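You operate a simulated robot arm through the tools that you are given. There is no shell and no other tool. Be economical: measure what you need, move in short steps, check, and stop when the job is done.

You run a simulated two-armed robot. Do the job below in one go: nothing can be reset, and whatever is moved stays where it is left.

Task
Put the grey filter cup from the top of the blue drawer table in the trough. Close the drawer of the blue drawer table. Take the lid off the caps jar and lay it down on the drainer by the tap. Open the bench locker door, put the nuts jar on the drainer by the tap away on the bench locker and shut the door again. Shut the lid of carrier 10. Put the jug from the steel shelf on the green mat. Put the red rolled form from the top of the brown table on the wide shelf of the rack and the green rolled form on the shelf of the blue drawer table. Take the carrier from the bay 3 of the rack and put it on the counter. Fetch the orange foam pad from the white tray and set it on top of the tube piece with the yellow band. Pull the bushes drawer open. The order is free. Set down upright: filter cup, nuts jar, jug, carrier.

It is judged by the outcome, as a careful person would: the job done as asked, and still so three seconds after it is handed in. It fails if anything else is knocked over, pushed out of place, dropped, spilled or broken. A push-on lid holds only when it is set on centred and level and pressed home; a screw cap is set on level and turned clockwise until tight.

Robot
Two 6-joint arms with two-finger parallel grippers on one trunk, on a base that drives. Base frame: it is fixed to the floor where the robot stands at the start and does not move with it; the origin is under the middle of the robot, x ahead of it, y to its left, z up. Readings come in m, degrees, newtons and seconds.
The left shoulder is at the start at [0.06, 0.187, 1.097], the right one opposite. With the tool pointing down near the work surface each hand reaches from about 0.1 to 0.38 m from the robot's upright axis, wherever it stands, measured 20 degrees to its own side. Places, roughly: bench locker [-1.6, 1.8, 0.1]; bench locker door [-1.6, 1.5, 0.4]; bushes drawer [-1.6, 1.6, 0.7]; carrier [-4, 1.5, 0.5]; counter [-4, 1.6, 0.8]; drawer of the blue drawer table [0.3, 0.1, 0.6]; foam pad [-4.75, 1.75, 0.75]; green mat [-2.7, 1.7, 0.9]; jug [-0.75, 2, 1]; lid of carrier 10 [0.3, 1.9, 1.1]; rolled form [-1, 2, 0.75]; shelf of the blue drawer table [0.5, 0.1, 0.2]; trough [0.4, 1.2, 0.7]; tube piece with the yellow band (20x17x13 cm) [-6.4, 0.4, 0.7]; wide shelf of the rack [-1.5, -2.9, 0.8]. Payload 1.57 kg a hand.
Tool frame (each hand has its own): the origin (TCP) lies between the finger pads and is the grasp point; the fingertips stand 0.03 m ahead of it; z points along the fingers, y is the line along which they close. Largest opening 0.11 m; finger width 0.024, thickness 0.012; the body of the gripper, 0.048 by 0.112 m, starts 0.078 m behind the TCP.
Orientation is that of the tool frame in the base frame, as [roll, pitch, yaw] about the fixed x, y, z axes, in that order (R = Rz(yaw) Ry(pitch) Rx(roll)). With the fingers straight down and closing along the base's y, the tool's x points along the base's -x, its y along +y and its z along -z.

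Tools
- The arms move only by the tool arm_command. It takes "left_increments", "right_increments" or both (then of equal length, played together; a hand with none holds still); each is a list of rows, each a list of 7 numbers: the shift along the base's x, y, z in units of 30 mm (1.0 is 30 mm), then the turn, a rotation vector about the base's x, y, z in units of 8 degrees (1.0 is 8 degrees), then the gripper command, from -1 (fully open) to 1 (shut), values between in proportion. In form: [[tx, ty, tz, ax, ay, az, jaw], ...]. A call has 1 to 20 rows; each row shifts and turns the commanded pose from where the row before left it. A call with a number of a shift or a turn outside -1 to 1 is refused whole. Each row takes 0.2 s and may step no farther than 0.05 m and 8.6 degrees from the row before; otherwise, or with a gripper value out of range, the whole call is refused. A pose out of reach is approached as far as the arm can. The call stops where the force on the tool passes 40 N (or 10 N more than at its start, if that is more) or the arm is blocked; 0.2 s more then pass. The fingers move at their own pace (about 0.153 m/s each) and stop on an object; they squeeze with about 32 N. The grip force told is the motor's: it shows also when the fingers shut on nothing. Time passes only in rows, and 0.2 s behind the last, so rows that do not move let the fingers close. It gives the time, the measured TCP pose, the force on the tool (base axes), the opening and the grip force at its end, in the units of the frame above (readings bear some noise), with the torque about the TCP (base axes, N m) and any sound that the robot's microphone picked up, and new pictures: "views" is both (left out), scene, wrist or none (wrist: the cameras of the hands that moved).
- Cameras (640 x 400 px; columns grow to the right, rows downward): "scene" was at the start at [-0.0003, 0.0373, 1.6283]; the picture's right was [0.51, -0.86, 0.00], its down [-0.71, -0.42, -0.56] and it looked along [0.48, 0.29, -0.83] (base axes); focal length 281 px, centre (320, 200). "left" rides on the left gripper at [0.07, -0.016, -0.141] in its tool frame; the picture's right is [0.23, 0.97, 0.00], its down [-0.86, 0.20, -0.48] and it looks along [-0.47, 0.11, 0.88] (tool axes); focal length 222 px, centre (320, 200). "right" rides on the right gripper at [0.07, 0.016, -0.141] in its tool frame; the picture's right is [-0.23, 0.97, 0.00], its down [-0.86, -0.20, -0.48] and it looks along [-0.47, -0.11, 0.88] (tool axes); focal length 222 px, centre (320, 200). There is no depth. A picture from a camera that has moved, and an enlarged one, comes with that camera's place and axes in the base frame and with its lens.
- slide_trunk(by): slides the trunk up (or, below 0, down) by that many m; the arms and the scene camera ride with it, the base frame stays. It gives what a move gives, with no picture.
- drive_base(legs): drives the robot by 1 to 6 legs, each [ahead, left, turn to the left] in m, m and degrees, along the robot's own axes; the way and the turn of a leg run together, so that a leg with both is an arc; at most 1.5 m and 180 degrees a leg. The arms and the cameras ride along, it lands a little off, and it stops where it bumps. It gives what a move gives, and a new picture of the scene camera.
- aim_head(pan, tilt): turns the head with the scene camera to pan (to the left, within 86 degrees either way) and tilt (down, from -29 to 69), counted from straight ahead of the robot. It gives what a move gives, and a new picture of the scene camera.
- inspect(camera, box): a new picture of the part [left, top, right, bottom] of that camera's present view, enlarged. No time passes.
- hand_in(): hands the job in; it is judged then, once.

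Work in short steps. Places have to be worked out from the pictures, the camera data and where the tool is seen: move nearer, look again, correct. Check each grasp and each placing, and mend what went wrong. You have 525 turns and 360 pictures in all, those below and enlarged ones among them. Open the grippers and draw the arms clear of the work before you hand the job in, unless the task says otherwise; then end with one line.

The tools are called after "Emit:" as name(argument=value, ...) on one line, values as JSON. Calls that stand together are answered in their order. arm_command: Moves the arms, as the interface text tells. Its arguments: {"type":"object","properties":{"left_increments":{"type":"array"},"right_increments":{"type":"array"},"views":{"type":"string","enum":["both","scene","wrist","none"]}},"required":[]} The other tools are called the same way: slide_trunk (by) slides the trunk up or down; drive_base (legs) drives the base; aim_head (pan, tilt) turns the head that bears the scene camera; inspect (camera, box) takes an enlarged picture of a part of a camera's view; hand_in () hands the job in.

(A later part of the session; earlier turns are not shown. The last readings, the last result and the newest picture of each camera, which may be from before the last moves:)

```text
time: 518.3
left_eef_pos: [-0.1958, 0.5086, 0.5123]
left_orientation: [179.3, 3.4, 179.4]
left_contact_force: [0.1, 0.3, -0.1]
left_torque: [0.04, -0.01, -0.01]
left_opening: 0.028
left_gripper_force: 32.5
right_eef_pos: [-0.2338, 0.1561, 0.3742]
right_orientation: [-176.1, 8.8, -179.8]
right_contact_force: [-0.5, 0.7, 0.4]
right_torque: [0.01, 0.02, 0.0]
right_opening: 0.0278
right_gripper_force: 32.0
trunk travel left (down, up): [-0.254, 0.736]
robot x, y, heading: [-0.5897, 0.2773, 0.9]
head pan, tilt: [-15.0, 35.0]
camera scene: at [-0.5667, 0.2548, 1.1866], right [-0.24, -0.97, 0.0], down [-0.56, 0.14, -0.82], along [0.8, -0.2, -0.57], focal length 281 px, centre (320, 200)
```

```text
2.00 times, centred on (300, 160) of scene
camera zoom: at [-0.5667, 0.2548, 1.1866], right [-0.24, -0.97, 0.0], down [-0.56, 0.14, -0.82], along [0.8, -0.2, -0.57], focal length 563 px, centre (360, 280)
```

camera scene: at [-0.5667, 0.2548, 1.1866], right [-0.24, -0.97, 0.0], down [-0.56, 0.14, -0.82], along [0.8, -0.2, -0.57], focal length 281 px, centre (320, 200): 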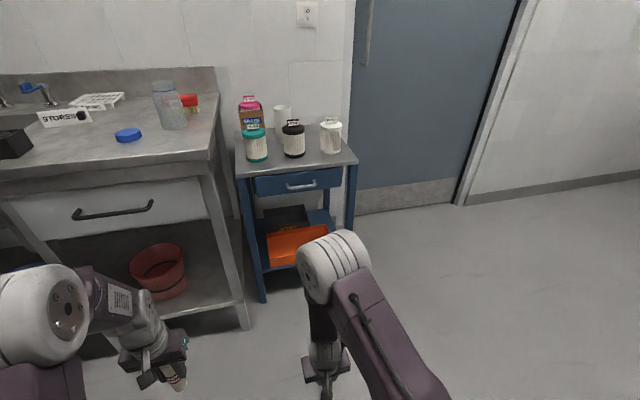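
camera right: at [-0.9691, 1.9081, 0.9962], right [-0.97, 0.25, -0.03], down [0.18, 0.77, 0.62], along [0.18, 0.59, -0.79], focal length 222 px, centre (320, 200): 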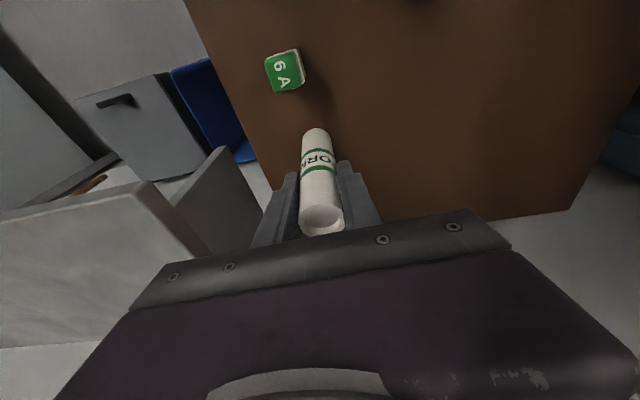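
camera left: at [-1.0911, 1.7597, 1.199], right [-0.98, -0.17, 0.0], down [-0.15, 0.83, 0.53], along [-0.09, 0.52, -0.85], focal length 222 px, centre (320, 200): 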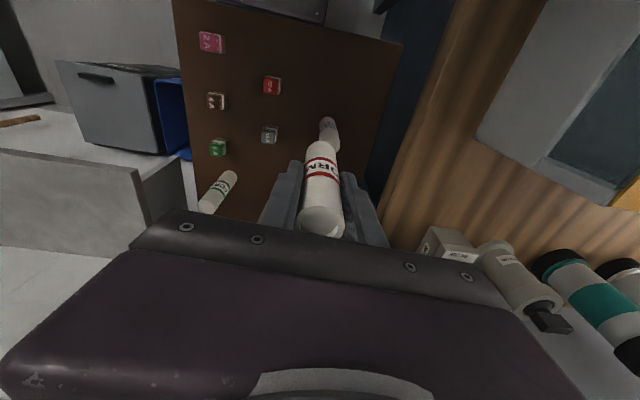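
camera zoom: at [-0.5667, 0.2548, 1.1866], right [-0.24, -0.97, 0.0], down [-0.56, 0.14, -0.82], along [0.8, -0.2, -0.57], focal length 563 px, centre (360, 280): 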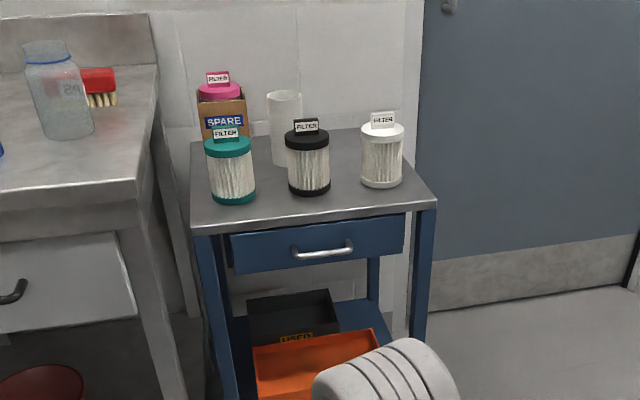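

There are an orange tray in front and a black "USED" tray behind; free shelf appears at the right rear. Move the right arm aside to see the front right.

Emit:
arm_command(right_increments=[[0, -1, 0.3, 0, 0, 0, 1], [0, -1, 0.3, 0, 0, 0, 1], [0, -1, 0.3, 0, 0, 0, 1], [0, -1, 0.3, 0, 0, 0, 1], [0, -1, 0, 0, 0, 0, 1], [0, -1, 0, 0, 0, 0, 1]], views="none")

Emit:
inspect(camera="scene", box=[220, 160, 380, 310])

```text
time: 519.7
left_eef_pos: [-0.1958, 0.508, 0.5126]
left_orientation: [179.2, 3.5, 179.5]
left_contact_force: [-0.1, 0.3, -0.2]
left_torque: [0.03, 0.0, -0.03]
left_opening: 0.0278
left_gripper_force: 32.1
right_eef_pos: [-0.235, -0.0254, 0.4096]
right_orientation: [-176.0, 8.7, -179.7]
right_contact_force: [0.3, -1.0, -0.2]
right_torque: [-0.01, 0.01, 0.03]
right_opening: 0.0279
right_gripper_force: 32.2
trunk travel left (down, up): [-0.254, 0.736]
robot x, y, heading: [-0.5911, 0.2735, 1.2]
head pan, tilt: [-15.0, 35.0]
```

```text
2.67 times, centred on (300, 235) of scene
camera zoom: at [-0.5668, 0.2544, 1.1866], right [-0.24, -0.97, 0.0], down [-0.56, 0.14, -0.82], along [0.8, -0.2, -0.57], focal length 750 px, centre (373, 107)
```

zoom: 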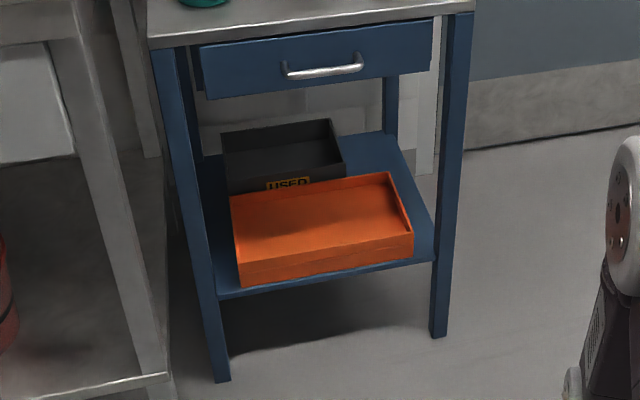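

Free patch: right rear of the shelf, about x 0.50–0.67, y −0.08…0.02, shelf z≈0.23. That needs a flatter grip on the green roll, which I can regrasp at the rack. Go to the rack first: raise the trunk, turn and look.

Emit:
slide_trunk(by=0.4)

Emit:
drive_base(legs=[[0, 0, -91]])

Emit:
aim_head(pan=-20, tilt=25)

```text
time: 523.5
left_eef_pos: [-0.1961, 0.5072, 0.9113]
left_orientation: [179.3, 3.4, 179.4]
left_contact_force: [-0.3, 1.2, 0.2]
left_torque: [0.0, -0.02, -0.02]
left_opening: 0.0279
left_gripper_force: 32.5
right_eef_pos: [-0.2346, -0.0247, 0.8099]
right_orientation: [-176.1, 8.8, -179.8]
right_contact_force: [-0.1, -0.1, 0.0]
right_torque: [0.03, 0.0, -0.01]
right_opening: 0.0276
right_gripper_force: 31.8
trunk travel left (down, up): [-0.654, 0.336]
robot x, y, heading: [-0.5914, 0.2777, 1.3]
head pan, tilt: [-15.0, 35.0]
```

```text
time: 527.2
left_eef_pos: [-0.3047, -0.0809, 0.9115]
left_orientation: [179.4, 3.3, 97.5]
left_contact_force: [0.2, -0.7, 0.3]
left_torque: [-0.03, -0.03, 0.01]
left_opening: 0.0279
left_gripper_force: 32.2
right_eef_pos: [-0.835, -0.1207, 0.8083]
right_orientation: [-176.0, 9.0, 99.5]
right_contact_force: [6.3, -2.2, -1.9]
right_torque: [-0.01, -0.04, 0.03]
right_opening: 0.0278
right_gripper_force: 31.8
trunk travel left (down, up): [-0.654, 0.336]
robot x, y, heading: [-0.5924, 0.2792, -80.7]
head pan, tilt: [-15.0, 35.0]
stopped in leg 1: the force on the tool passed its limit (the readings are from after the stop); the commanded pose is now the measured one
camera scene: at [-0.6099, 0.2479, 1.5867], right [-0.99, 0.1, 0.0], down [0.06, 0.57, -0.82], along [-0.08, -0.81, -0.57], focal length 281 px, centre (320, 200)
```

scene: 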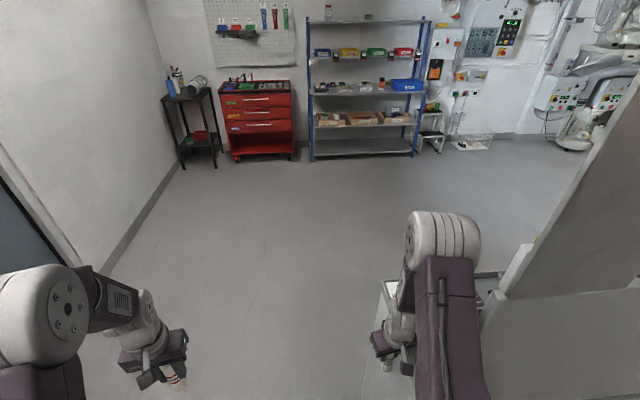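

```text
time: 527.9
left_eef_pos: [-0.3055, -0.082, 0.9109]
left_orientation: [179.4, 3.3, 97.5]
left_contact_force: [0.5, -0.6, -0.2]
left_torque: [-0.02, -0.02, 0.02]
left_opening: 0.0282
left_gripper_force: 31.9
right_eef_pos: [-0.8351, -0.121, 0.8102]
right_orientation: [-176.0, 9.0, 99.5]
right_contact_force: [6.2, -2.2, -1.0]
right_torque: [0.03, 0.02, 0.03]
right_opening: 0.028
right_gripper_force: 31.7
trunk travel left (down, up): [-0.654, 0.336]
robot x, y, heading: [-0.5852, 0.2754, -80.5]
head pan, tilt: [-20.0, 25.0]
camera scene: at [-0.6177, 0.2448, 1.6024], right [-0.98, 0.19, 0.0], down [0.08, 0.42, -0.91], along [-0.17, -0.89, -0.42], focal length 281 px, centre (320, 200)
```

scene: 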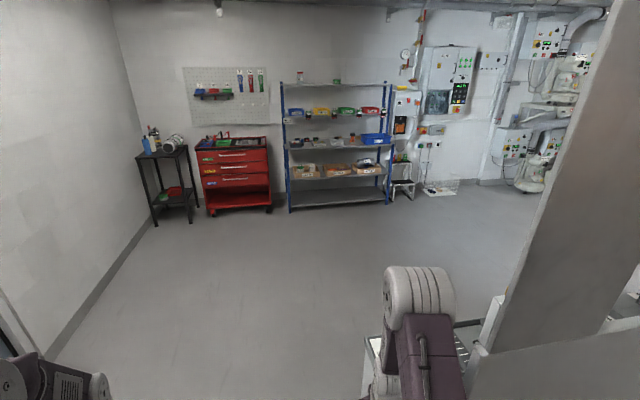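

The right hand touched equipment standing at about (-0.9,-0.15). Move away to the left and inspect it.

Emit:
drive_base(legs=[[0, 0.3, 0]])

Emit:
aim_head(pan=-45, tilt=40)

```text
time: 530.0
left_eef_pos: [-0.005, -0.0349, 0.9128]
left_orientation: [179.3, 3.3, 97.3]
left_contact_force: [-0.5, 0.3, 0.3]
left_torque: [0.02, 0.0, 0.02]
left_opening: 0.0283
left_gripper_force: 31.6
right_eef_pos: [-0.5342, -0.0709, 0.8093]
right_orientation: [-176.0, 9.0, 99.1]
right_contact_force: [0.4, 0.2, 1.1]
right_torque: [0.02, -0.01, -0.02]
right_opening: 0.0279
right_gripper_force: 31.7
trunk travel left (down, up): [-0.654, 0.336]
robot x, y, heading: [-0.2892, 0.3259, -80.9]
head pan, tilt: [-20.0, 25.0]
camera scene: at [-0.3165, 0.2944, 1.6024], right [-0.98, 0.19, 0.0], down [0.08, 0.41, -0.91], along [-0.17, -0.89, -0.42], focal length 281 px, centre (320, 200)
```

scene: 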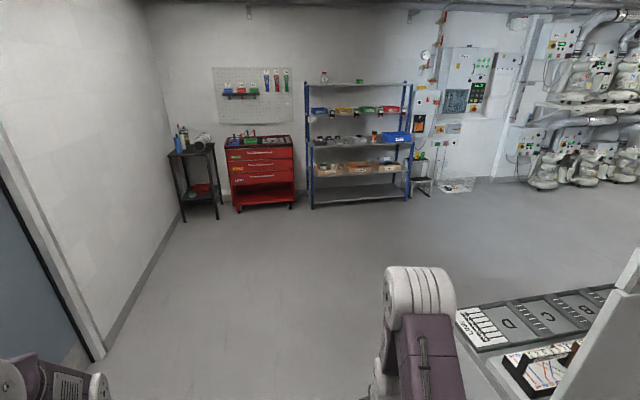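

```text
time: 530.9
left_eef_pos: [-0.0048, -0.0333, 0.9124]
left_orientation: [179.3, 3.5, 97.3]
left_contact_force: [-0.7, -0.4, 0.1]
left_torque: [0.0, 0.02, 0.03]
left_opening: 0.0278
left_gripper_force: 32.1
right_eef_pos: [-0.5337, -0.0714, 0.8087]
right_orientation: [-176.0, 9.1, 99.2]
right_contact_force: [-1.2, 0.9, -0.9]
right_torque: [0.01, 0.02, 0.01]
right_opening: 0.0277
right_gripper_force: 31.8
trunk travel left (down, up): [-0.654, 0.336]
robot x, y, heading: [-0.286, 0.3237, -81.1]
head pan, tilt: [-45.0, 40.0]
camera scene: at [-0.3491, 0.3159, 1.5791], right [-0.81, 0.59, 0.0], down [0.38, 0.52, -0.77], along [-0.45, -0.62, -0.64], focal length 281 px, centre (320, 200)
```

scene: 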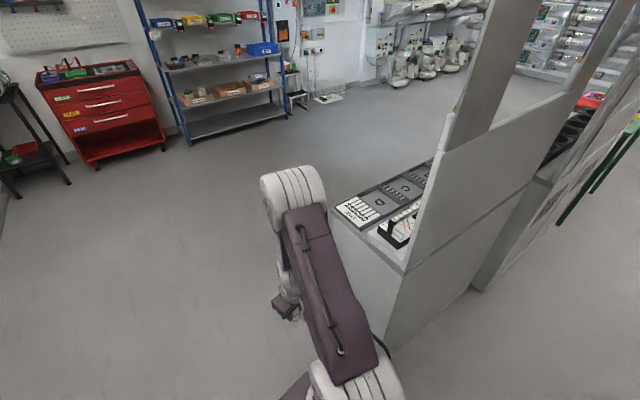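

It is a fixed desk; nothing was displaced and both rolls are still held. Drive around it toward the rack.

Emit:
drive_base(legs=[[0, 0, -9], [1.4, 0, 0], [0.6, -1.0, 0]])

Emit:
aim_head(pan=0, tilt=30)

```text
time: 544.1
left_eef_pos: [-1.0737, -2.074, 0.9127]
left_orientation: [179.3, 3.5, 87.6]
left_contact_force: [0.9, -0.7, -0.8]
left_torque: [0.01, -0.02, 0.0]
left_opening: 0.028
left_gripper_force: 31.8
right_eef_pos: [-1.6015, -2.0228, 0.8092]
right_orientation: [-176.0, 9.0, 89.6]
right_contact_force: [-0.1, -0.3, 0.0]
right_torque: [0.01, -0.02, 0.0]
right_opening: 0.0279
right_gripper_force: 32.0
trunk travel left (down, up): [-0.654, 0.336]
robot x, y, heading: [-1.2955, -1.6719, -90.4]
head pan, tilt: [-45.0, 40.0]
camera scene: at [-1.3555, -1.671, 1.5791], right [-0.7, 0.71, 0.0], down [0.46, 0.45, -0.77], along [-0.55, -0.54, -0.64], focal length 281 px, centre (320, 200)
```

scene: 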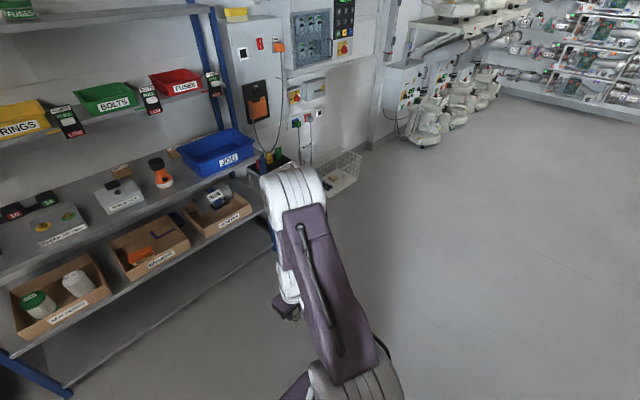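

```text
time: 545.2
left_eef_pos: [-1.0747, -2.0734, 0.9121]
left_orientation: [179.3, 3.3, 87.5]
left_contact_force: [0.4, -0.3, 0.4]
left_torque: [-0.02, -0.01, 0.0]
left_opening: 0.028
left_gripper_force: 32.0
right_eef_pos: [-1.6032, -2.0216, 0.8102]
right_orientation: [-176.0, 9.1, 89.6]
right_contact_force: [-0.7, 1.1, -0.6]
right_torque: [0.03, -0.01, 0.04]
right_opening: 0.0277
right_gripper_force: 32.2
trunk travel left (down, up): [-0.654, 0.336]
robot x, y, heading: [-1.295, -1.6683, -90.8]
head pan, tilt: [0.0, 30.0]
camera scene: at [-1.2959, -1.702, 1.5944], right [-1.0, 0.01, 0.0], down [0.01, 0.5, -0.87], along [-0.01, -0.87, -0.5], focal length 281 px, centre (320, 200)
```

scene: 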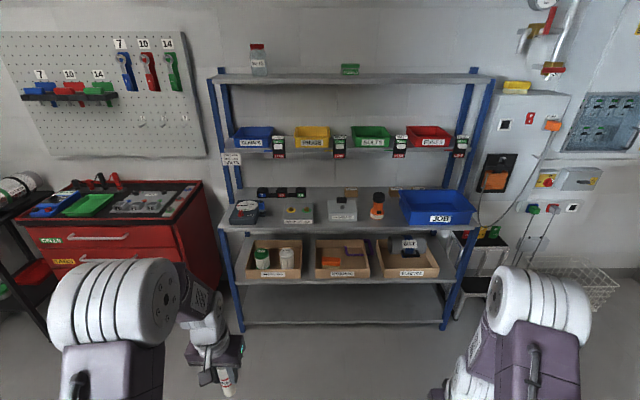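

Emit:
inspect(camera="scene", box=[210, 170, 490, 250])

```text
2.29 times, centred on (350, 210) of scene
camera zoom: at [-1.2959, -1.702, 1.5944], right [-1.0, 0.01, 0.0], down [0.01, 0.5, -0.87], along [-0.01, -0.87, -0.5], focal length 643 px, centre (251, 177)
```

zoom: 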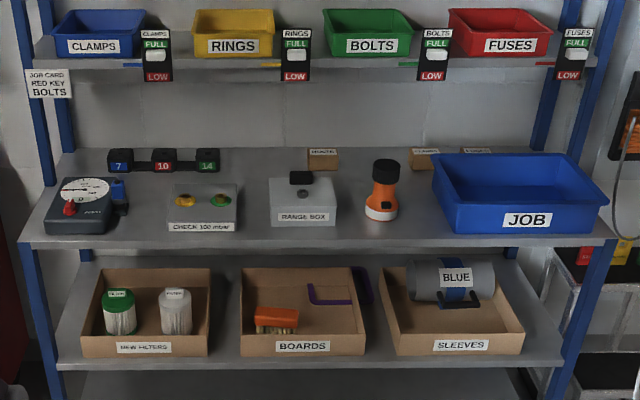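

The wide shelf (z≈0.8) has a free gap between the gauge and the CHECK box at x≈-1.07, y≈-2.89. Raise the trunk and drive up.

Emit:
slide_trunk(by=0.3)

Emit:
drive_base(legs=[[0.75, 0, 0.8]])

Emit:
inspect(camera="left", box=[120, 0, 520, 260])

```text
time: 548.2
left_eef_pos: [-1.0735, -2.0728, 1.2114]
left_orientation: [179.4, 3.4, 87.6]
left_contact_force: [-0.5, -0.3, 0.1]
left_torque: [0.0, 0.03, 0.01]
left_opening: 0.0279
left_gripper_force: 31.3
right_eef_pos: [-1.6021, -2.0215, 1.1093]
right_orientation: [-175.9, 9.0, 89.6]
right_contact_force: [0.6, 0.5, -0.3]
right_torque: [-0.02, 0.01, 0.0]
right_opening: 0.0277
right_gripper_force: 32.1
trunk travel left (down, up): [-0.954, 0.036]
robot x, y, heading: [-1.2967, -1.6754, -90.7]
head pan, tilt: [0.0, 30.0]
```

```text
time: 552.3
left_eef_pos: [-1.0656, -2.819, 1.2128]
left_orientation: [179.3, 3.5, 88.9]
left_contact_force: [0.1, 0.2, -1.0]
left_torque: [-0.01, 0.01, 0.01]
left_opening: 0.028
left_gripper_force: 32.1
right_eef_pos: [-1.5939, -2.7787, 1.1099]
right_orientation: [-176.1, 9.0, 90.8]
right_contact_force: [0.6, -0.3, -0.2]
right_torque: [-0.01, -0.02, -0.02]
right_opening: 0.0277
right_gripper_force: 31.5
trunk travel left (down, up): [-0.954, 0.036]
robot x, y, heading: [-1.2914, -2.4239, -89.4]
head pan, tilt: [0.0, 30.0]
camera scene: at [-1.2948, -2.452, 1.8945], right [-1.0, -0.01, 0.0], down [-0.01, 0.5, -0.87], along [0.01, -0.87, -0.5], focal length 281 px, centre (320, 200)
```

scene: 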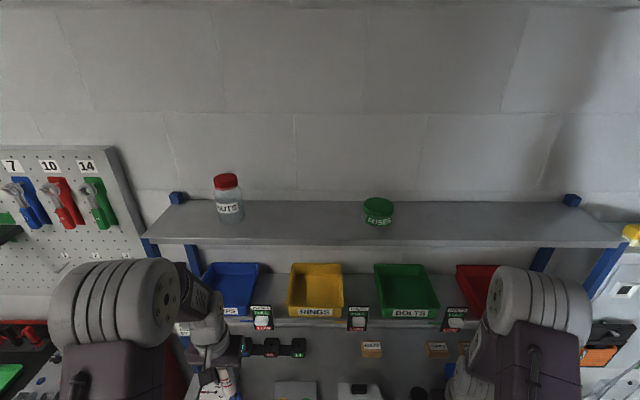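

```text
1.54 times, centred on (320, 130) of left
camera zoom: at [-1.0812, -2.7416, 1.3492], right [0.98, 0.21, 0.0], down [0.18, -0.83, 0.53], along [0.11, -0.52, -0.85], focal length 342 px, centre (320, 308)
```

zoom: 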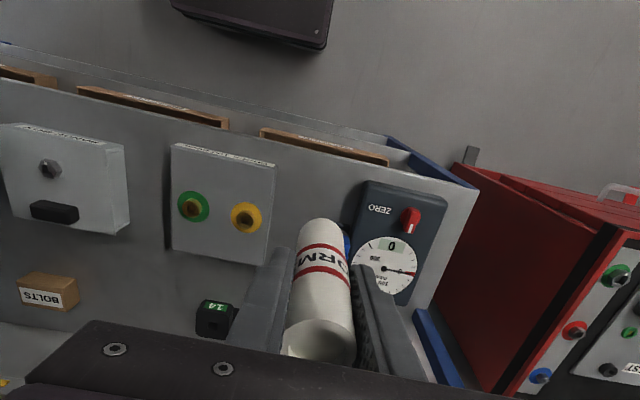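

Gap centre ≈(-1.065,-2.88). Move there and lower the red roll.

Emit:
arm_command(left_increments=[[0, -0.7, -0.5, 0, 0, 0, 1], [0, -0.7, -0.5, 0, 0, 0, 1], [0, -0.6, -1, 0, 0, 0, 1], [0, 0, -1, 0, 0, 0, 1], [0, 0, -1, 0, 0, 0, 1], [0, 0, -1, 0, 0, 0, 1], [0, 0, -1, 0, 0, 0, 1], [0, 0, -1, 0, 0, 0, 1], [0, 0, -1, 0, 0, 0, 1], [0, 0, -1, 0, 0, 0, 1]], views="wrist")

```text
time: 554.5
left_eef_pos: [-1.0661, -2.8832, 0.9415]
left_orientation: [179.4, 3.3, 88.9]
left_contact_force: [-0.3, 0.2, -0.5]
left_torque: [-0.01, 0.04, -0.01]
left_opening: 0.0281
left_gripper_force: 31.6
right_eef_pos: [-1.5944, -2.7809, 1.109]
right_orientation: [-176.0, 9.0, 90.8]
right_contact_force: [0.0, 0.5, -0.3]
right_torque: [0.01, -0.03, -0.01]
right_opening: 0.0277
right_gripper_force: 32.0
trunk travel left (down, up): [-0.954, 0.036]
robot x, y, heading: [-1.2935, -2.4244, -89.3]
head pan, tilt: [0.0, 30.0]
camera left: at [-1.0813, -2.8056, 1.0786], right [0.98, 0.21, 0.0], down [0.18, -0.83, 0.53], along [0.11, -0.52, -0.85], focal length 222 px, centre (320, 200)
```

left: 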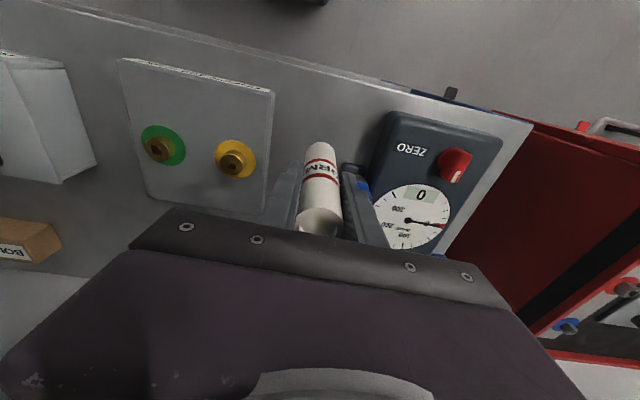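

Roll is centred in the gap. Lower gently to contact.

Emit:
arm_command(left_increments=[[0, 0, -0.5, 0, 0, 0, 1], [0, 0, -0.4, 0, 0, 0, 1], [0, 0, -0.3, 0, 0, 0, 1], [0, 0, -0.2, 0, 0, 0, 1], [0, 0, -0.2, 0, 0, 0, 1], [0, 0, -0.2, 0, 0, 0, 1], [0, 0, -0.2, 0, 0, 0, 1]], views="none")

```text
time: 556.1
left_eef_pos: [-1.0663, -2.8806, 0.8822]
left_orientation: [179.3, 3.4, 88.9]
left_contact_force: [0.0, -1.0, -0.8]
left_torque: [0.02, 0.01, -0.02]
left_opening: 0.0278
left_gripper_force: 32.1
right_eef_pos: [-1.5935, -2.7788, 1.1095]
right_orientation: [-176.1, 8.9, 90.8]
right_contact_force: [0.1, -0.4, -0.7]
right_torque: [0.01, -0.03, 0.01]
right_opening: 0.0276
right_gripper_force: 32.6
trunk travel left (down, up): [-0.954, 0.036]
robot x, y, heading: [-1.2974, -2.4225, -89.1]
head pan, tilt: [0.0, 30.0]
```

Emit:
arm_command(left_increments=[[0, 0, -0.2, 0, 0, 0, 1], [0, 0, -0.2, 0, 0, 0, 1], [0, 0, -0.2, 0, 0, 0, 1], [0, 0, -0.2, 0, 0, 0, 1]], views="none")

```text
time: 557.1
left_eef_pos: [-1.0676, -2.8796, 0.8602]
left_orientation: [179.3, 3.8, 88.9]
left_contact_force: [1.9, -1.9, 33.1]
left_torque: [-0.29, 0.13, 0.01]
left_opening: 0.0283
left_gripper_force: 32.9
right_eef_pos: [-1.5951, -2.775, 1.1104]
right_orientation: [-176.1, 9.3, 90.9]
right_contact_force: [0.6, -0.4, 0.3]
right_torque: [-0.01, 0.0, 0.01]
right_opening: 0.0279
right_gripper_force: 31.9
trunk travel left (down, up): [-0.954, 0.036]
robot x, y, heading: [-1.2974, -2.4233, -89.4]
head pan, tilt: [0.0, 30.0]
```

Contact. Relieve, open just a little, and rise.

Emit:
arm_command(left_increments=[[0, 0, 0.12, 0, 0, 0, 1], [0, 0, 0, 0, 0, 0, 0.22], [0, 0, 0, 0, 0, 0, 0.22], [0, 0, 0.5, 0, 0, 0, 0.22], [0, 0, 0.8, 0, 0, 0, 0.22], [0, 0, 1, 0, 0, 0, 0.22], [0, 0, 1, 0, 0, 0, 0.22], [0, 0, 1, 0, 0, 0, 0.22], [0, 0, 1, 0, 0, 0, 0.22]], views="wrist")

```text
time: 559.1
left_eef_pos: [-1.0675, -2.8774, 1.0212]
left_orientation: [179.3, 3.4, 88.8]
left_contact_force: [-0.7, 0.3, 0.2]
left_torque: [0.0, 0.01, 0.0]
left_opening: 0.043
left_gripper_force: 0.0
right_eef_pos: [-1.5945, -2.7802, 1.1088]
right_orientation: [-176.0, 9.0, 90.8]
right_contact_force: [0.3, 0.0, 0.0]
right_torque: [-0.03, -0.01, 0.02]
right_opening: 0.0277
right_gripper_force: 31.6
trunk travel left (down, up): [-0.954, 0.036]
robot x, y, heading: [-1.2907, -2.4262, -89.4]
head pan, tilt: [0.0, 30.0]
camera left: at [-1.0819, -2.8007, 1.1584], right [0.98, 0.21, 0.0], down [0.18, -0.83, 0.53], along [0.11, -0.52, -0.85], focal length 222 px, centre (320, 200)
```

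left: 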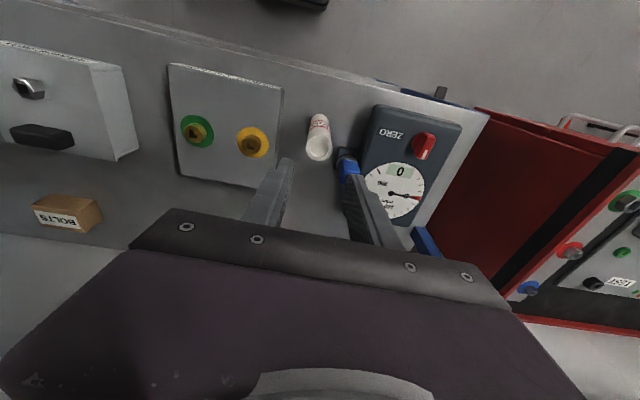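

The red roll stands on the wide shelf. Now I hand the green roll over to the left hand in a flat grip. First back away, and tilt the left hand forward (~72°).

Emit:
drive_base(legs=[[-0.6, 0, 0]])

Emit:
arm_command(left_increments=[[0, -0.4, 0, 0, 0, 0, -1], [0, -0.4, 0, -1, 0, 0, -1], [0, -0.4, 0, -1, 0, 0, -1], [0, -0.4, 0, -1, 0, 0, -1], [0, -0.4, 0, -1, 0, 0, -1], [0, -0.4, 0, -1, 0, 0, -1], [0, -0.4, 0, -1, 0, 0, -1], [0, -0.3, 0, -1, 0, 0, -1], [0, -0.3, 0, -1, 0, 0, -1], [0, 0, 0, -0.8, 0, 0, -1]], views="none")

```text
time: 562.5
left_eef_pos: [-1.0738, -2.2782, 1.0199]
left_orientation: [179.4, 3.3, 88.6]
left_contact_force: [0.4, -0.5, -0.4]
left_torque: [0.04, 0.0, -0.02]
left_opening: 0.0431
left_gripper_force: 0.1
right_eef_pos: [-1.6026, -2.1754, 1.1099]
right_orientation: [-175.9, 8.9, 90.6]
right_contact_force: [-0.7, -0.5, -0.3]
right_torque: [-0.01, 0.01, 0.02]
right_opening: 0.0277
right_gripper_force: 32.0
trunk travel left (down, up): [-0.954, 0.036]
robot x, y, heading: [-1.2986, -1.8229, -89.7]
head pan, tilt: [0.0, 30.0]
camera scene: at [-1.2999, -1.8529, 1.8944], right [-1.0, -0.01, 0.0], down [0.0, 0.5, -0.87], along [0.0, -0.87, -0.5], focal length 281 px, centre (320, 200)
```

scene: 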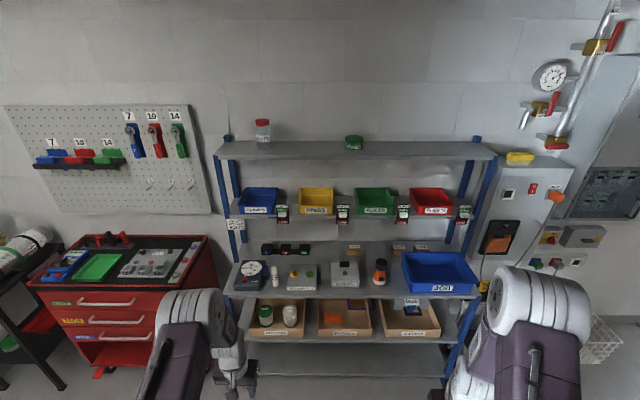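

```text
time: 564.7
left_eef_pos: [-1.061, -2.4801, 1.0018]
left_orientation: [174.6, 73.7, 85.0]
left_contact_force: [-0.4, -0.9, 0.7]
left_torque: [0.01, 0.03, 0.02]
left_opening: 0.1101
left_gripper_force: 0.0
left hand out of reach, approached as far as the arm can: row 7, 8, 9, 10
right_eef_pos: [-1.6015, -2.174, 1.1084]
right_orientation: [-176.0, 8.9, 90.6]
right_contact_force: [-0.1, -0.1, 0.1]
right_torque: [-0.02, 0.02, 0.0]
right_opening: 0.0278
right_gripper_force: 32.1
trunk travel left (down, up): [-0.954, 0.036]
robot x, y, heading: [-1.2989, -1.8198, -89.6]
head pan, tilt: [0.0, 30.0]
```

Emit:
arm_command(left_increments=[[-0.8, 0.2, -0.3, 0, 0, 0, -1], [-0.8, 0.2, -0.3, 0, 0, 0, -1], [-0.8, 0.3, -0.3, 0, 0, 0, -1], [-0.8, 0.3, -0.3, 0, 0, 0, -1], [-0.8, 0.3, -0.3, 0, 0, 0, -1], [-0.8, 0.3, -0.3, 0, 0, 0, -1], [-0.8, 0.3, -0.3, 0, 0, 0, -1]], views="none")

```text
time: 566.3
left_eef_pos: [-1.2323, -2.4256, 0.9367]
left_orientation: [174.4, 73.7, 84.8]
left_contact_force: [0.2, 0.6, -0.1]
left_torque: [0.0, -0.01, 0.02]
left_opening: 0.1101
left_gripper_force: 0.1
left hand out of reach, approached as far as the arm can: row 2
right_eef_pos: [-1.6018, -2.1745, 1.1093]
right_orientation: [-176.0, 9.1, 90.4]
right_contact_force: [-0.4, -0.2, 0.4]
right_torque: [-0.01, -0.03, 0.0]
right_opening: 0.0277
right_gripper_force: 31.9
trunk travel left (down, up): [-0.954, 0.036]
robot x, y, heading: [-1.3013, -1.8197, -90.1]
head pan, tilt: [0.0, 30.0]
```

Emit:
arm_command(left_increments=[[-0.7, 0.5, 0, 0, 0, 0, -1], [-0.7, 0.5, 0, 0, 0, 0, -1], [-0.7, 0.5, 0, 0, 0, 0, -1], [-0.7, 0.5, 0, 0, 0, 0, -1]], views="none")

```text
time: 567.3
left_eef_pos: [-1.316, -2.3693, 0.9306]
left_orientation: [174.3, 73.6, 84.8]
left_contact_force: [0.6, 1.0, -0.6]
left_torque: [0.02, 0.01, 0.0]
left_opening: 0.1103
left_gripper_force: 0.1
left hand out of reach, approached as far as the arm can: row 2, 4
right_eef_pos: [-1.6022, -2.1748, 1.1089]
right_orientation: [-176.0, 9.0, 90.6]
right_contact_force: [0.2, 0.1, 0.1]
right_torque: [0.01, -0.02, 0.02]
right_opening: 0.028
right_gripper_force: 31.6
trunk travel left (down, up): [-0.954, 0.036]
robot x, y, heading: [-1.2975, -1.8231, -89.7]
head pan, tilt: [0.0, 30.0]
```

Left is posed for the handover at (-1.316,-2.369,0.931). Bring the right hand with the roll above it.

Emit:
arm_command(right_increments=[[0, 0, 0.9, 0, 0, 0, 1], [0, 0, 0.9, 0, 0, 0, 1], [0, -0.6, 0.9, 0, 0, 0, 1], [0.9, -0.6, 0, 0, 0, 0, 1], [0.9, -0.6, 0, 0, 0, 0, 1], [0.9, -0.6, 0, 0, 0, 0, 1], [0.9, -0.6, 0, 0, 0, 0, 1], [0.9, -0.6, 0, 0, 0, 0, 1], [0.9, -0.6, 0, 0, 0, 0, 1], [0.9, -0.6, 0, 0, 0, 0, 1], [0.9, -0.5, 0, 0, 0, 0, 1], [0.9, 0, 0, 0, 0, 0, 1], [0.9, 0, 0, 0, 0, 0, 1], [0.9, 0, 0, 0, 0, 0, 1]], views="none")

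```text
time: 570.3
left_eef_pos: [-1.3151, -2.3704, 0.9313]
left_orientation: [174.5, 73.7, 84.8]
left_contact_force: [-0.7, 0.4, 0.0]
left_torque: [0.02, 0.03, -0.02]
left_opening: 0.1098
left_gripper_force: 0.1
right_eef_pos: [-1.3028, -2.3343, 1.192]
right_orientation: [-176.0, 9.0, 90.4]
right_contact_force: [0.5, -0.1, 0.2]
right_torque: [-0.01, 0.0, -0.01]
right_opening: 0.0277
right_gripper_force: 31.5
trunk travel left (down, up): [-0.954, 0.036]
robot x, y, heading: [-1.2976, -1.8204, -89.8]
head pan, tilt: [0.0, 30.0]
```

Emit:
arm_command(right_increments=[[-0.04, -0.12, -0.95, 0, 0, 0, 1], [-0.04, -0.12, -0.95, 0, 0, 0, 1], [-0.04, -0.12, -0.95, 0, 0, 0, 1], [-0.04, -0.12, -0.9, 0, 0, 0, 1]], views="both")

Emit:
inspect(camera="left", box=[120, 0, 520, 260])

```text
time: 571.3
left_eef_pos: [-1.3162, -2.3698, 0.9318]
left_orientation: [174.4, 73.7, 84.8]
left_contact_force: [-0.4, 0.0, -1.1]
left_torque: [-0.01, 0.01, 0.01]
left_opening: 0.1101
left_gripper_force: 0.1
right_eef_pos: [-1.3083, -2.3492, 1.077]
right_orientation: [-176.0, 8.9, 90.4]
right_contact_force: [0.8, 0.2, -0.7]
right_torque: [0.01, 0.01, 0.03]
right_opening: 0.0278
right_gripper_force: 32.5
trunk travel left (down, up): [-0.954, 0.036]
robot x, y, heading: [-1.3007, -1.8197, -89.8]
head pan, tilt: [0.0, 30.0]
camera scene: at [-1.3002, -1.8515, 1.8945], right [-1.0, -0.01, 0.0], down [0.0, 0.5, -0.87], along [0.0, -0.87, -0.5], focal length 281 px, centre (320, 200)
camera right: at [-1.2829, -2.259, 1.2049], right [0.97, -0.23, -0.03], down [-0.16, -0.77, 0.62], along [-0.16, -0.6, -0.79], focal length 222 px, centre (320, 200)
```

scene: 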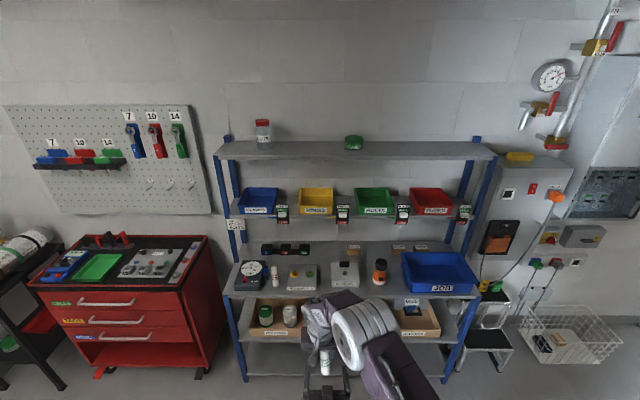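
right: 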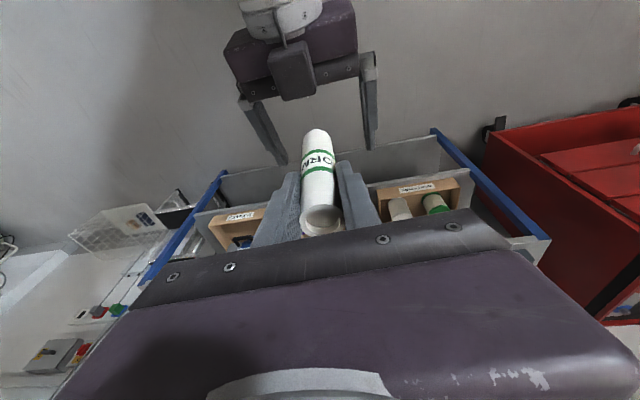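

```text
1.54 times, centred on (320, 130) of left
camera zoom: at [-1.3316, -2.2153, 0.9028], right [0.98, 0.07, -0.19], down [0.17, 0.22, 0.96], along [0.11, -0.97, 0.2], focal length 342 px, centre (320, 308)
```

zoom: 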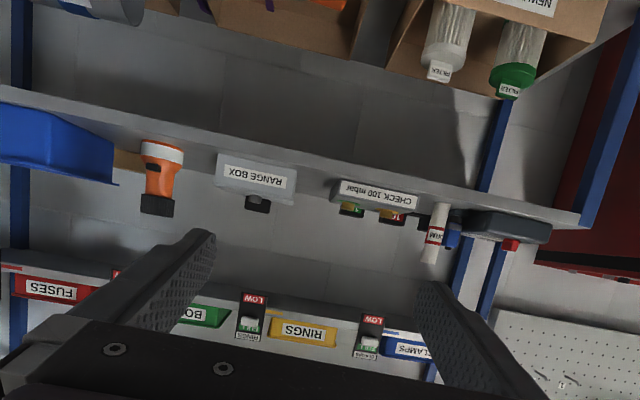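

The roll lines up between the left fingers. Lower to the handover height and close the left.

Emit:
arm_command(right_increments=[[-0.04, -0.12, -0.9, 0, 0, 0, 1], [-0.04, -0.12, -0.9, 0, 0, 0, 1], [-0.02, -0.08, -0.8, 0, 0, 0, 1]], views="wrist")

```text
time: 572.1
left_eef_pos: [-1.3161, -2.3693, 0.9307]
left_orientation: [174.3, 73.7, 84.8]
left_contact_force: [0.1, 0.3, 0.4]
left_torque: [-0.03, 0.01, -0.03]
left_opening: 0.11
left_gripper_force: 0.1
right_eef_pos: [-1.312, -2.3592, 1.0]
right_orientation: [-175.9, 9.1, 90.4]
right_contact_force: [0.2, -0.3, -1.1]
right_torque: [0.03, 0.01, 0.03]
right_opening: 0.0277
right_gripper_force: 32.1
trunk travel left (down, up): [-0.954, 0.036]
robot x, y, heading: [-1.2981, -1.8214, -89.8]
head pan, tilt: [0.0, 30.0]
camera right: at [-1.2864, -2.2681, 1.1284], right [0.97, -0.23, -0.03], down [-0.16, -0.77, 0.62], along [-0.16, -0.6, -0.78], focal length 222 px, centre (320, 200)
```

right: 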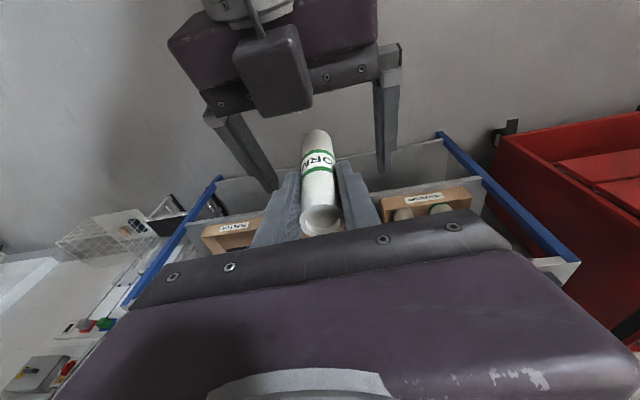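

Emit:
arm_command(left_increments=[[0, 0, 0, 0, 0, 0, 1], [0, 0, 0, 0, 0, 0, 1], [0, 0, 0, 0, 0, 0, 1], [0, 0, 0, 0, 0, 0, 1]], views="none")

```text
time: 573.1
left_eef_pos: [-1.3167, -2.37, 0.9309]
left_orientation: [174.7, 73.7, 85.0]
left_contact_force: [2.4, 2.8, 2.1]
left_torque: [-0.09, 0.81, 0.0]
left_opening: 0.0296
left_gripper_force: 32.0
right_eef_pos: [-1.3122, -2.3591, 1.0005]
right_orientation: [-176.0, 9.0, 90.4]
right_contact_force: [-2.6, -2.8, -2.7]
right_torque: [-0.07, -0.69, 0.0]
right_opening: 0.0278
right_gripper_force: 32.0
trunk travel left (down, up): [-0.954, 0.036]
robot x, y, heading: [-1.2966, -1.8183, -89.7]
head pan, tilt: [0.0, 30.0]
```

Left gripped at 0.0296. Release the right slightly and raise it along the roll axis.

Emit:
arm_command(right_increments=[[0, 0, 0, 0, 0, 0, 0.0], [0, 0, 0, 0, 0, 0, 0.0], [0.07, 0.16, 0.9, 0, 0, 0, 0.0], [0.07, 0.16, 0.9, 0, 0, 0, 0.0], [0.07, 0.16, 0.9, 0, 0, 0, 0.0], [0, 0, 0.9, 0, 0, 0, 0.0], [-0.9, 0.5, 0.5, 0, 0, 0, 1], [-0.9, 0.5, 0, 0, 0, 0, 1], [-0.9, 0.5, 0, 0, 0, 0, 1], [-0.9, 0.5, 0, 0, 0, 0, 1], [-0.9, 0.5, 0, 0, 0, 0, 1], [-0.9, 0.5, 0, 0, 0, 0, 1]], views="none")

Emit:
inspect(camera="left", box=[120, 0, 520, 260])

```text
time: 575.7
left_eef_pos: [-1.3164, -2.3695, 0.9316]
left_orientation: [174.2, 73.6, 84.6]
left_contact_force: [-0.1, -0.8, 0.4]
left_torque: [0.0, 0.03, 0.03]
left_opening: 0.0275
left_gripper_force: 32.2
right_eef_pos: [-1.4685, -2.2525, 1.1244]
right_orientation: [-176.2, 9.0, 90.5]
right_contact_force: [0.2, -0.4, -0.3]
right_torque: [0.0, 0.0, 0.02]
right_opening: 0.0003
right_gripper_force: 21.6
trunk travel left (down, up): [-0.954, 0.036]
robot x, y, heading: [-1.3013, -1.8205, -89.9]
head pan, tilt: [0.0, 30.0]
```

```text
1.54 times, centred on (320, 130) of left
camera zoom: at [-1.332, -2.2147, 0.9031], right [0.98, 0.07, -0.19], down [0.17, 0.22, 0.96], along [0.11, -0.97, 0.21], focal length 342 px, centre (320, 308)
```

zoom: 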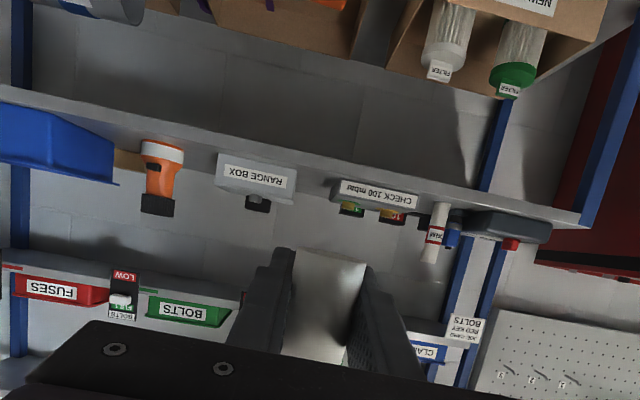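

Handover done. The left now holds the green roll in a flat grip. I'll insert it through the open right side of the blue table, diagonally (heading 45°). Drive there via open floor.

Emit:
drive_base(legs=[[-0.5, 0, 0], [0, 0.8, 0], [0, 0, 135], [0.6, 0.15, 0]])

```text
time: 591.2
left_eef_pos: [0.2053, -0.4006, 0.9323]
left_orientation: [174.3, 73.8, -139.8]
left_contact_force: [-0.2, -0.3, 0.0]
left_torque: [0.0, -0.02, 0.01]
left_opening: 0.0275
left_gripper_force: 31.9
right_eef_pos: [0.2304, -0.5896, 1.1235]
right_orientation: [-176.0, 9.0, -134.1]
right_contact_force: [-0.2, -1.0, -0.5]
right_torque: [-0.01, -0.03, 0.03]
right_opening: 0.0001
right_gripper_force: 21.6
trunk travel left (down, up): [-0.954, 0.036]
robot x, y, heading: [-0.1963, -0.7798, 45.9]
head pan, tilt: [0.0, 30.0]
camera scene: at [-0.1737, -0.7576, 1.8945], right [0.72, -0.7, 0.0], down [-0.35, -0.36, -0.87], along [0.6, 0.62, -0.5], focal length 281 px, centre (320, 200)
```

scene: 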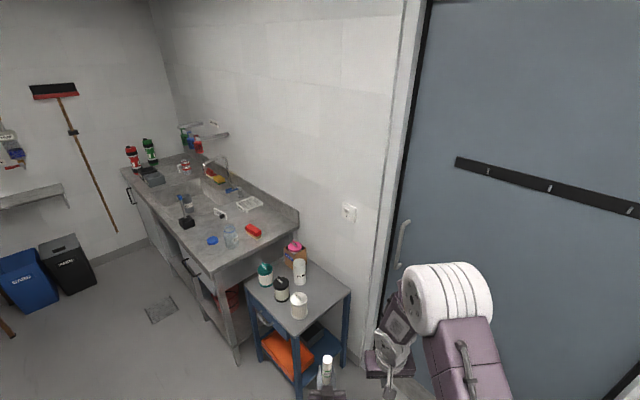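

Emit:
inspect(camera="scene", box=[230, 250, 380, 400])

Emit:
slide_trunk(by=-0.4)

Emit:
slide_trunk(by=-0.22)

Emit:
aim_head(pan=0, tilt=40)

```text
2.67 times, centred on (305, 325) of scene
camera zoom: at [-0.1737, -0.7576, 1.8945], right [0.72, -0.7, 0.0], down [-0.35, -0.36, -0.87], along [0.6, 0.62, -0.5], focal length 750 px, centre (360, -133)
```

zoom: 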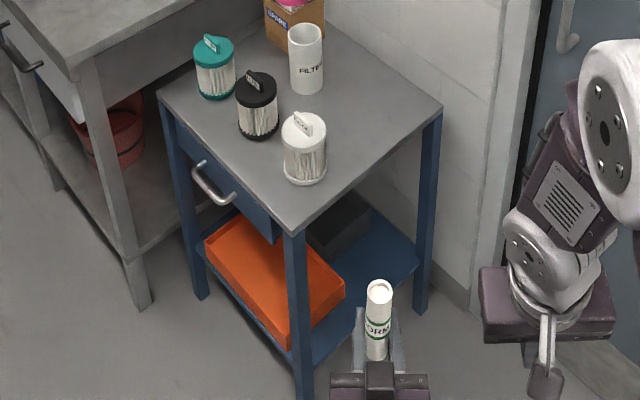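

```text
time: 595.0
left_eef_pos: [0.2055, -0.4004, 0.5309]
left_orientation: [174.4, 73.7, -139.8]
left_contact_force: [-0.4, -0.1, -0.6]
left_torque: [-0.01, 0.0, -0.03]
left_opening: 0.0273
left_gripper_force: 32.2
right_eef_pos: [0.2312, -0.5891, 0.7226]
right_orientation: [-176.0, 9.0, -134.0]
right_contact_force: [1.0, 0.3, 0.5]
right_torque: [0.04, 0.01, 0.01]
right_opening: 0.0002
right_gripper_force: 21.1
trunk travel left (down, up): [-0.554, 0.436]
robot x, y, heading: [-0.1929, -0.7766, 45.8]
head pan, tilt: [0.0, 30.0]
```

```text
time: 597.3
left_eef_pos: [0.2043, -0.4002, 0.3117]
left_orientation: [174.4, 73.7, -139.8]
left_contact_force: [-0.4, 0.7, 0.7]
left_torque: [-0.01, 0.02, -0.01]
left_opening: 0.028
left_gripper_force: 32.2
right_eef_pos: [0.2305, -0.5885, 0.5034]
right_orientation: [-176.0, 9.0, -134.0]
right_contact_force: [0.1, -0.1, 0.1]
right_torque: [0.03, -0.01, 0.0]
right_opening: 0.0
right_gripper_force: 21.4
trunk travel left (down, up): [-0.334, 0.656]
robot x, y, heading: [-0.194, -0.7789, 45.7]
head pan, tilt: [0.0, 30.0]
```

```text
time: 598.0
left_eef_pos: [0.2042, -0.3992, 0.3105]
left_orientation: [174.3, 73.7, -139.8]
left_contact_force: [0.0, -1.1, -0.4]
left_torque: [-0.01, 0.01, 0.0]
left_opening: 0.0277
left_gripper_force: 31.5
right_eef_pos: [0.2305, -0.5883, 0.5037]
right_orientation: [-176.0, 9.0, -134.0]
right_contact_force: [-0.2, -0.7, 0.3]
right_torque: [-0.03, 0.01, 0.02]
right_opening: 0.0002
right_gripper_force: 21.0
trunk travel left (down, up): [-0.334, 0.656]
robot x, y, heading: [-0.1891, -0.7783, 45.7]
head pan, tilt: [0.0, 40.0]
camera scene: at [-0.1765, -0.7597, 1.2591], right [0.72, -0.7, 0.0], down [-0.45, -0.46, -0.77], along [0.53, 0.55, -0.64], focal length 281 px, centre (320, 200)
```

scene: 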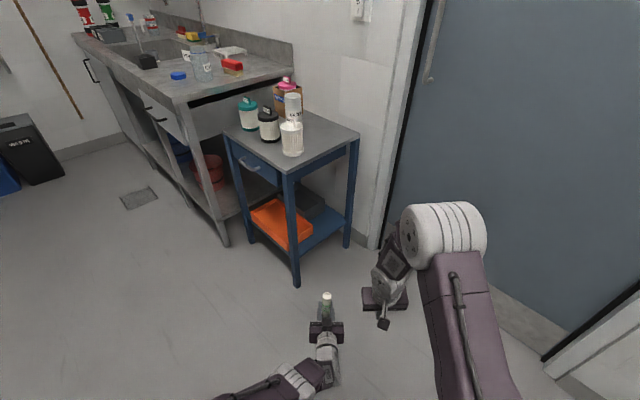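

The table's right side is open. Free patch centre ≈(0.58,-0.055). Level tilt slightly and drive in along the diagonal, first 0.4 m.

Emit:
arm_command(left_increments=[[0, 0, 0, -0.32, 0.38, 0, 1]], views="none")

Emit:
drive_base(legs=[[0.4, -0.02, 0]])

Emit:
inspect(camera="left", box=[60, 0, 580, 270])

```text
time: 598.5
left_eef_pos: [0.2067, -0.3998, 0.3095]
left_orientation: [174.5, 69.7, -139.7]
left_contact_force: [0.1, -0.1, -0.3]
left_torque: [0.01, 0.01, -0.03]
left_opening: 0.0275
left_gripper_force: 31.9
right_eef_pos: [0.2315, -0.5889, 0.5034]
right_orientation: [-176.0, 9.0, -134.1]
right_contact_force: [0.0, 0.4, -0.3]
right_torque: [-0.02, 0.0, 0.03]
right_opening: 0.0004
right_gripper_force: 20.7
trunk travel left (down, up): [-0.334, 0.656]
robot x, y, heading: [-0.1964, -0.7761, 45.5]
head pan, tilt: [0.0, 40.0]
```

```text
time: 601.0
left_eef_pos: [0.4955, -0.1188, 0.3109]
left_orientation: [174.3, 69.7, -139.1]
left_contact_force: [0.5, -0.1, 0.2]
left_torque: [0.01, -0.02, -0.03]
left_opening: 0.0278
left_gripper_force: 31.9
right_eef_pos: [0.523, -0.3082, 0.503]
right_orientation: [-176.0, 8.9, -133.5]
right_contact_force: [0.2, -0.1, 0.0]
right_torque: [0.01, -0.01, -0.03]
right_opening: 0.0
right_gripper_force: 21.5
trunk travel left (down, up): [-0.334, 0.656]
robot x, y, heading: [0.101, -0.5045, 46.3]
head pan, tilt: [0.0, 40.0]
camera scene: at [0.1174, -0.4829, 1.2591], right [0.72, -0.69, 0.0], down [-0.44, -0.47, -0.77], along [0.53, 0.55, -0.64], focal length 281 px, centre (320, 200)
```

scene: 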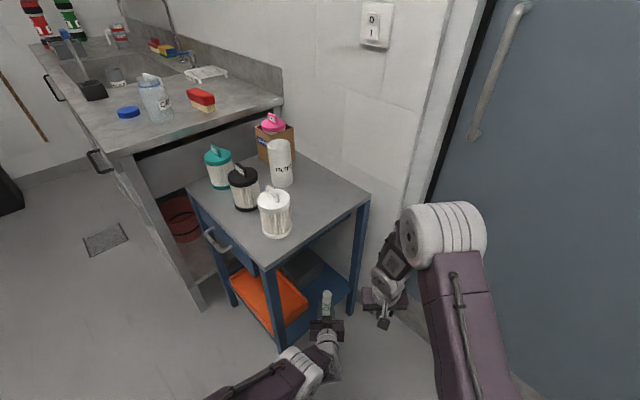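

```text
1.23 times, centred on (320, 135) of left
camera zoom: at [0.3997, -0.2433, 0.2925], right [-0.76, 0.62, -0.18], down [-0.23, 0.0, 0.97], along [0.61, 0.78, 0.14], focal length 273 px, centre (320, 280)
```

zoom: 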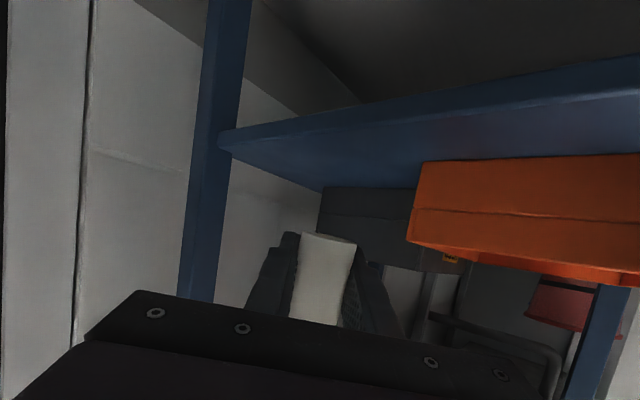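

Path is clear: the shelf patch lies ahead between leg and tray. Drive the last 0.105 m.

Emit:
drive_base(legs=[[0.105, -0.015, 0]])

Emit:
inspect(camera="left", box=[60, 0, 580, 270])

```text
time: 602.1
left_eef_pos: [0.5791, -0.0527, 0.309]
left_orientation: [174.2, 69.6, -139.3]
left_contact_force: [0.2, -0.1, -0.6]
left_torque: [0.0, -0.04, 0.02]
left_opening: 0.0277
left_gripper_force: 32.2
right_eef_pos: [0.6065, -0.2434, 0.5028]
right_orientation: [-176.0, 8.8, -133.6]
right_contact_force: [1.0, 0.4, 0.2]
right_torque: [-0.02, 0.0, -0.03]
right_opening: 0.0
right_gripper_force: 21.4
trunk travel left (down, up): [-0.334, 0.656]
robot x, y, heading: [0.1841, -0.4376, 46.4]
head pan, tilt: [0.0, 40.0]
camera scene: at [0.2007, -0.4181, 1.259], right [0.72, -0.69, 0.0], down [-0.44, -0.47, -0.77], along [0.53, 0.55, -0.64], focal length 281 px, centre (320, 200)
```

scene: 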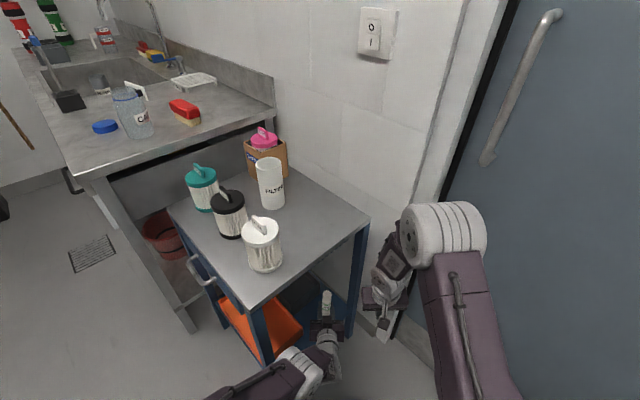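

```text
1.23 times, centred on (320, 135) of left
camera zoom: at [0.4826, -0.1788, 0.2923], right [-0.76, 0.62, -0.18], down [-0.23, 0.01, 0.97], along [0.61, 0.78, 0.14], focal length 273 px, centre (320, 280)
```

zoom: 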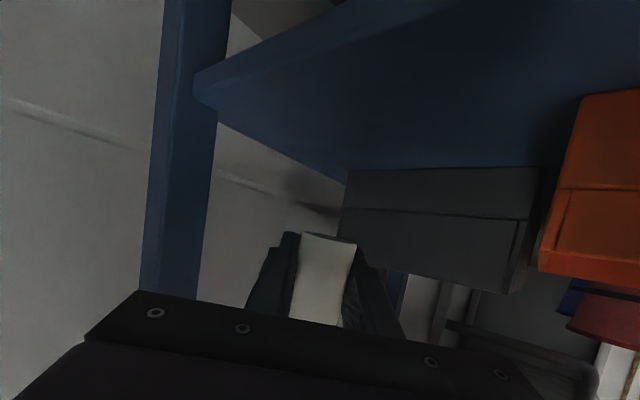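

Positioned over the free patch. Lower with the trunk until contact.

Emit:
slide_trunk(by=-0.05)

Emit:
slide_trunk(by=-0.02)

```text
time: 603.0
left_eef_pos: [0.5792, -0.0553, 0.2597]
left_orientation: [174.3, 69.6, -139.2]
left_contact_force: [0.1, 1.3, 0.1]
left_torque: [0.01, 0.03, 0.0]
left_opening: 0.0276
left_gripper_force: 31.6
right_eef_pos: [0.6061, -0.2437, 0.4531]
right_orientation: [-176.1, 9.0, -133.5]
right_contact_force: [0.0, -0.4, 0.8]
right_torque: [0.01, -0.02, -0.03]
right_opening: 0.0
right_gripper_force: 21.2
trunk travel left (down, up): [-0.284, 0.706]
robot x, y, heading: [0.1818, -0.4364, 46.2]
head pan, tilt: [0.0, 40.0]
```

```text
time: 603.7
left_eef_pos: [0.5808, -0.0546, 0.2427]
left_orientation: [174.5, 69.9, -139.0]
left_contact_force: [2.9, 2.8, 7.1]
left_torque: [0.14, -0.31, 0.09]
left_opening: 0.0276
left_gripper_force: 32.3
right_eef_pos: [0.6062, -0.2441, 0.4341]
right_orientation: [-175.9, 9.0, -133.6]
right_contact_force: [-0.2, -0.9, -0.5]
right_torque: [0.02, 0.01, 0.01]
right_opening: 0.0
right_gripper_force: 21.5
trunk travel left (down, up): [-0.264, 0.726]
robot x, y, heading: [0.1836, -0.4365, 46.1]
head pan, tilt: [0.0, 40.0]
```

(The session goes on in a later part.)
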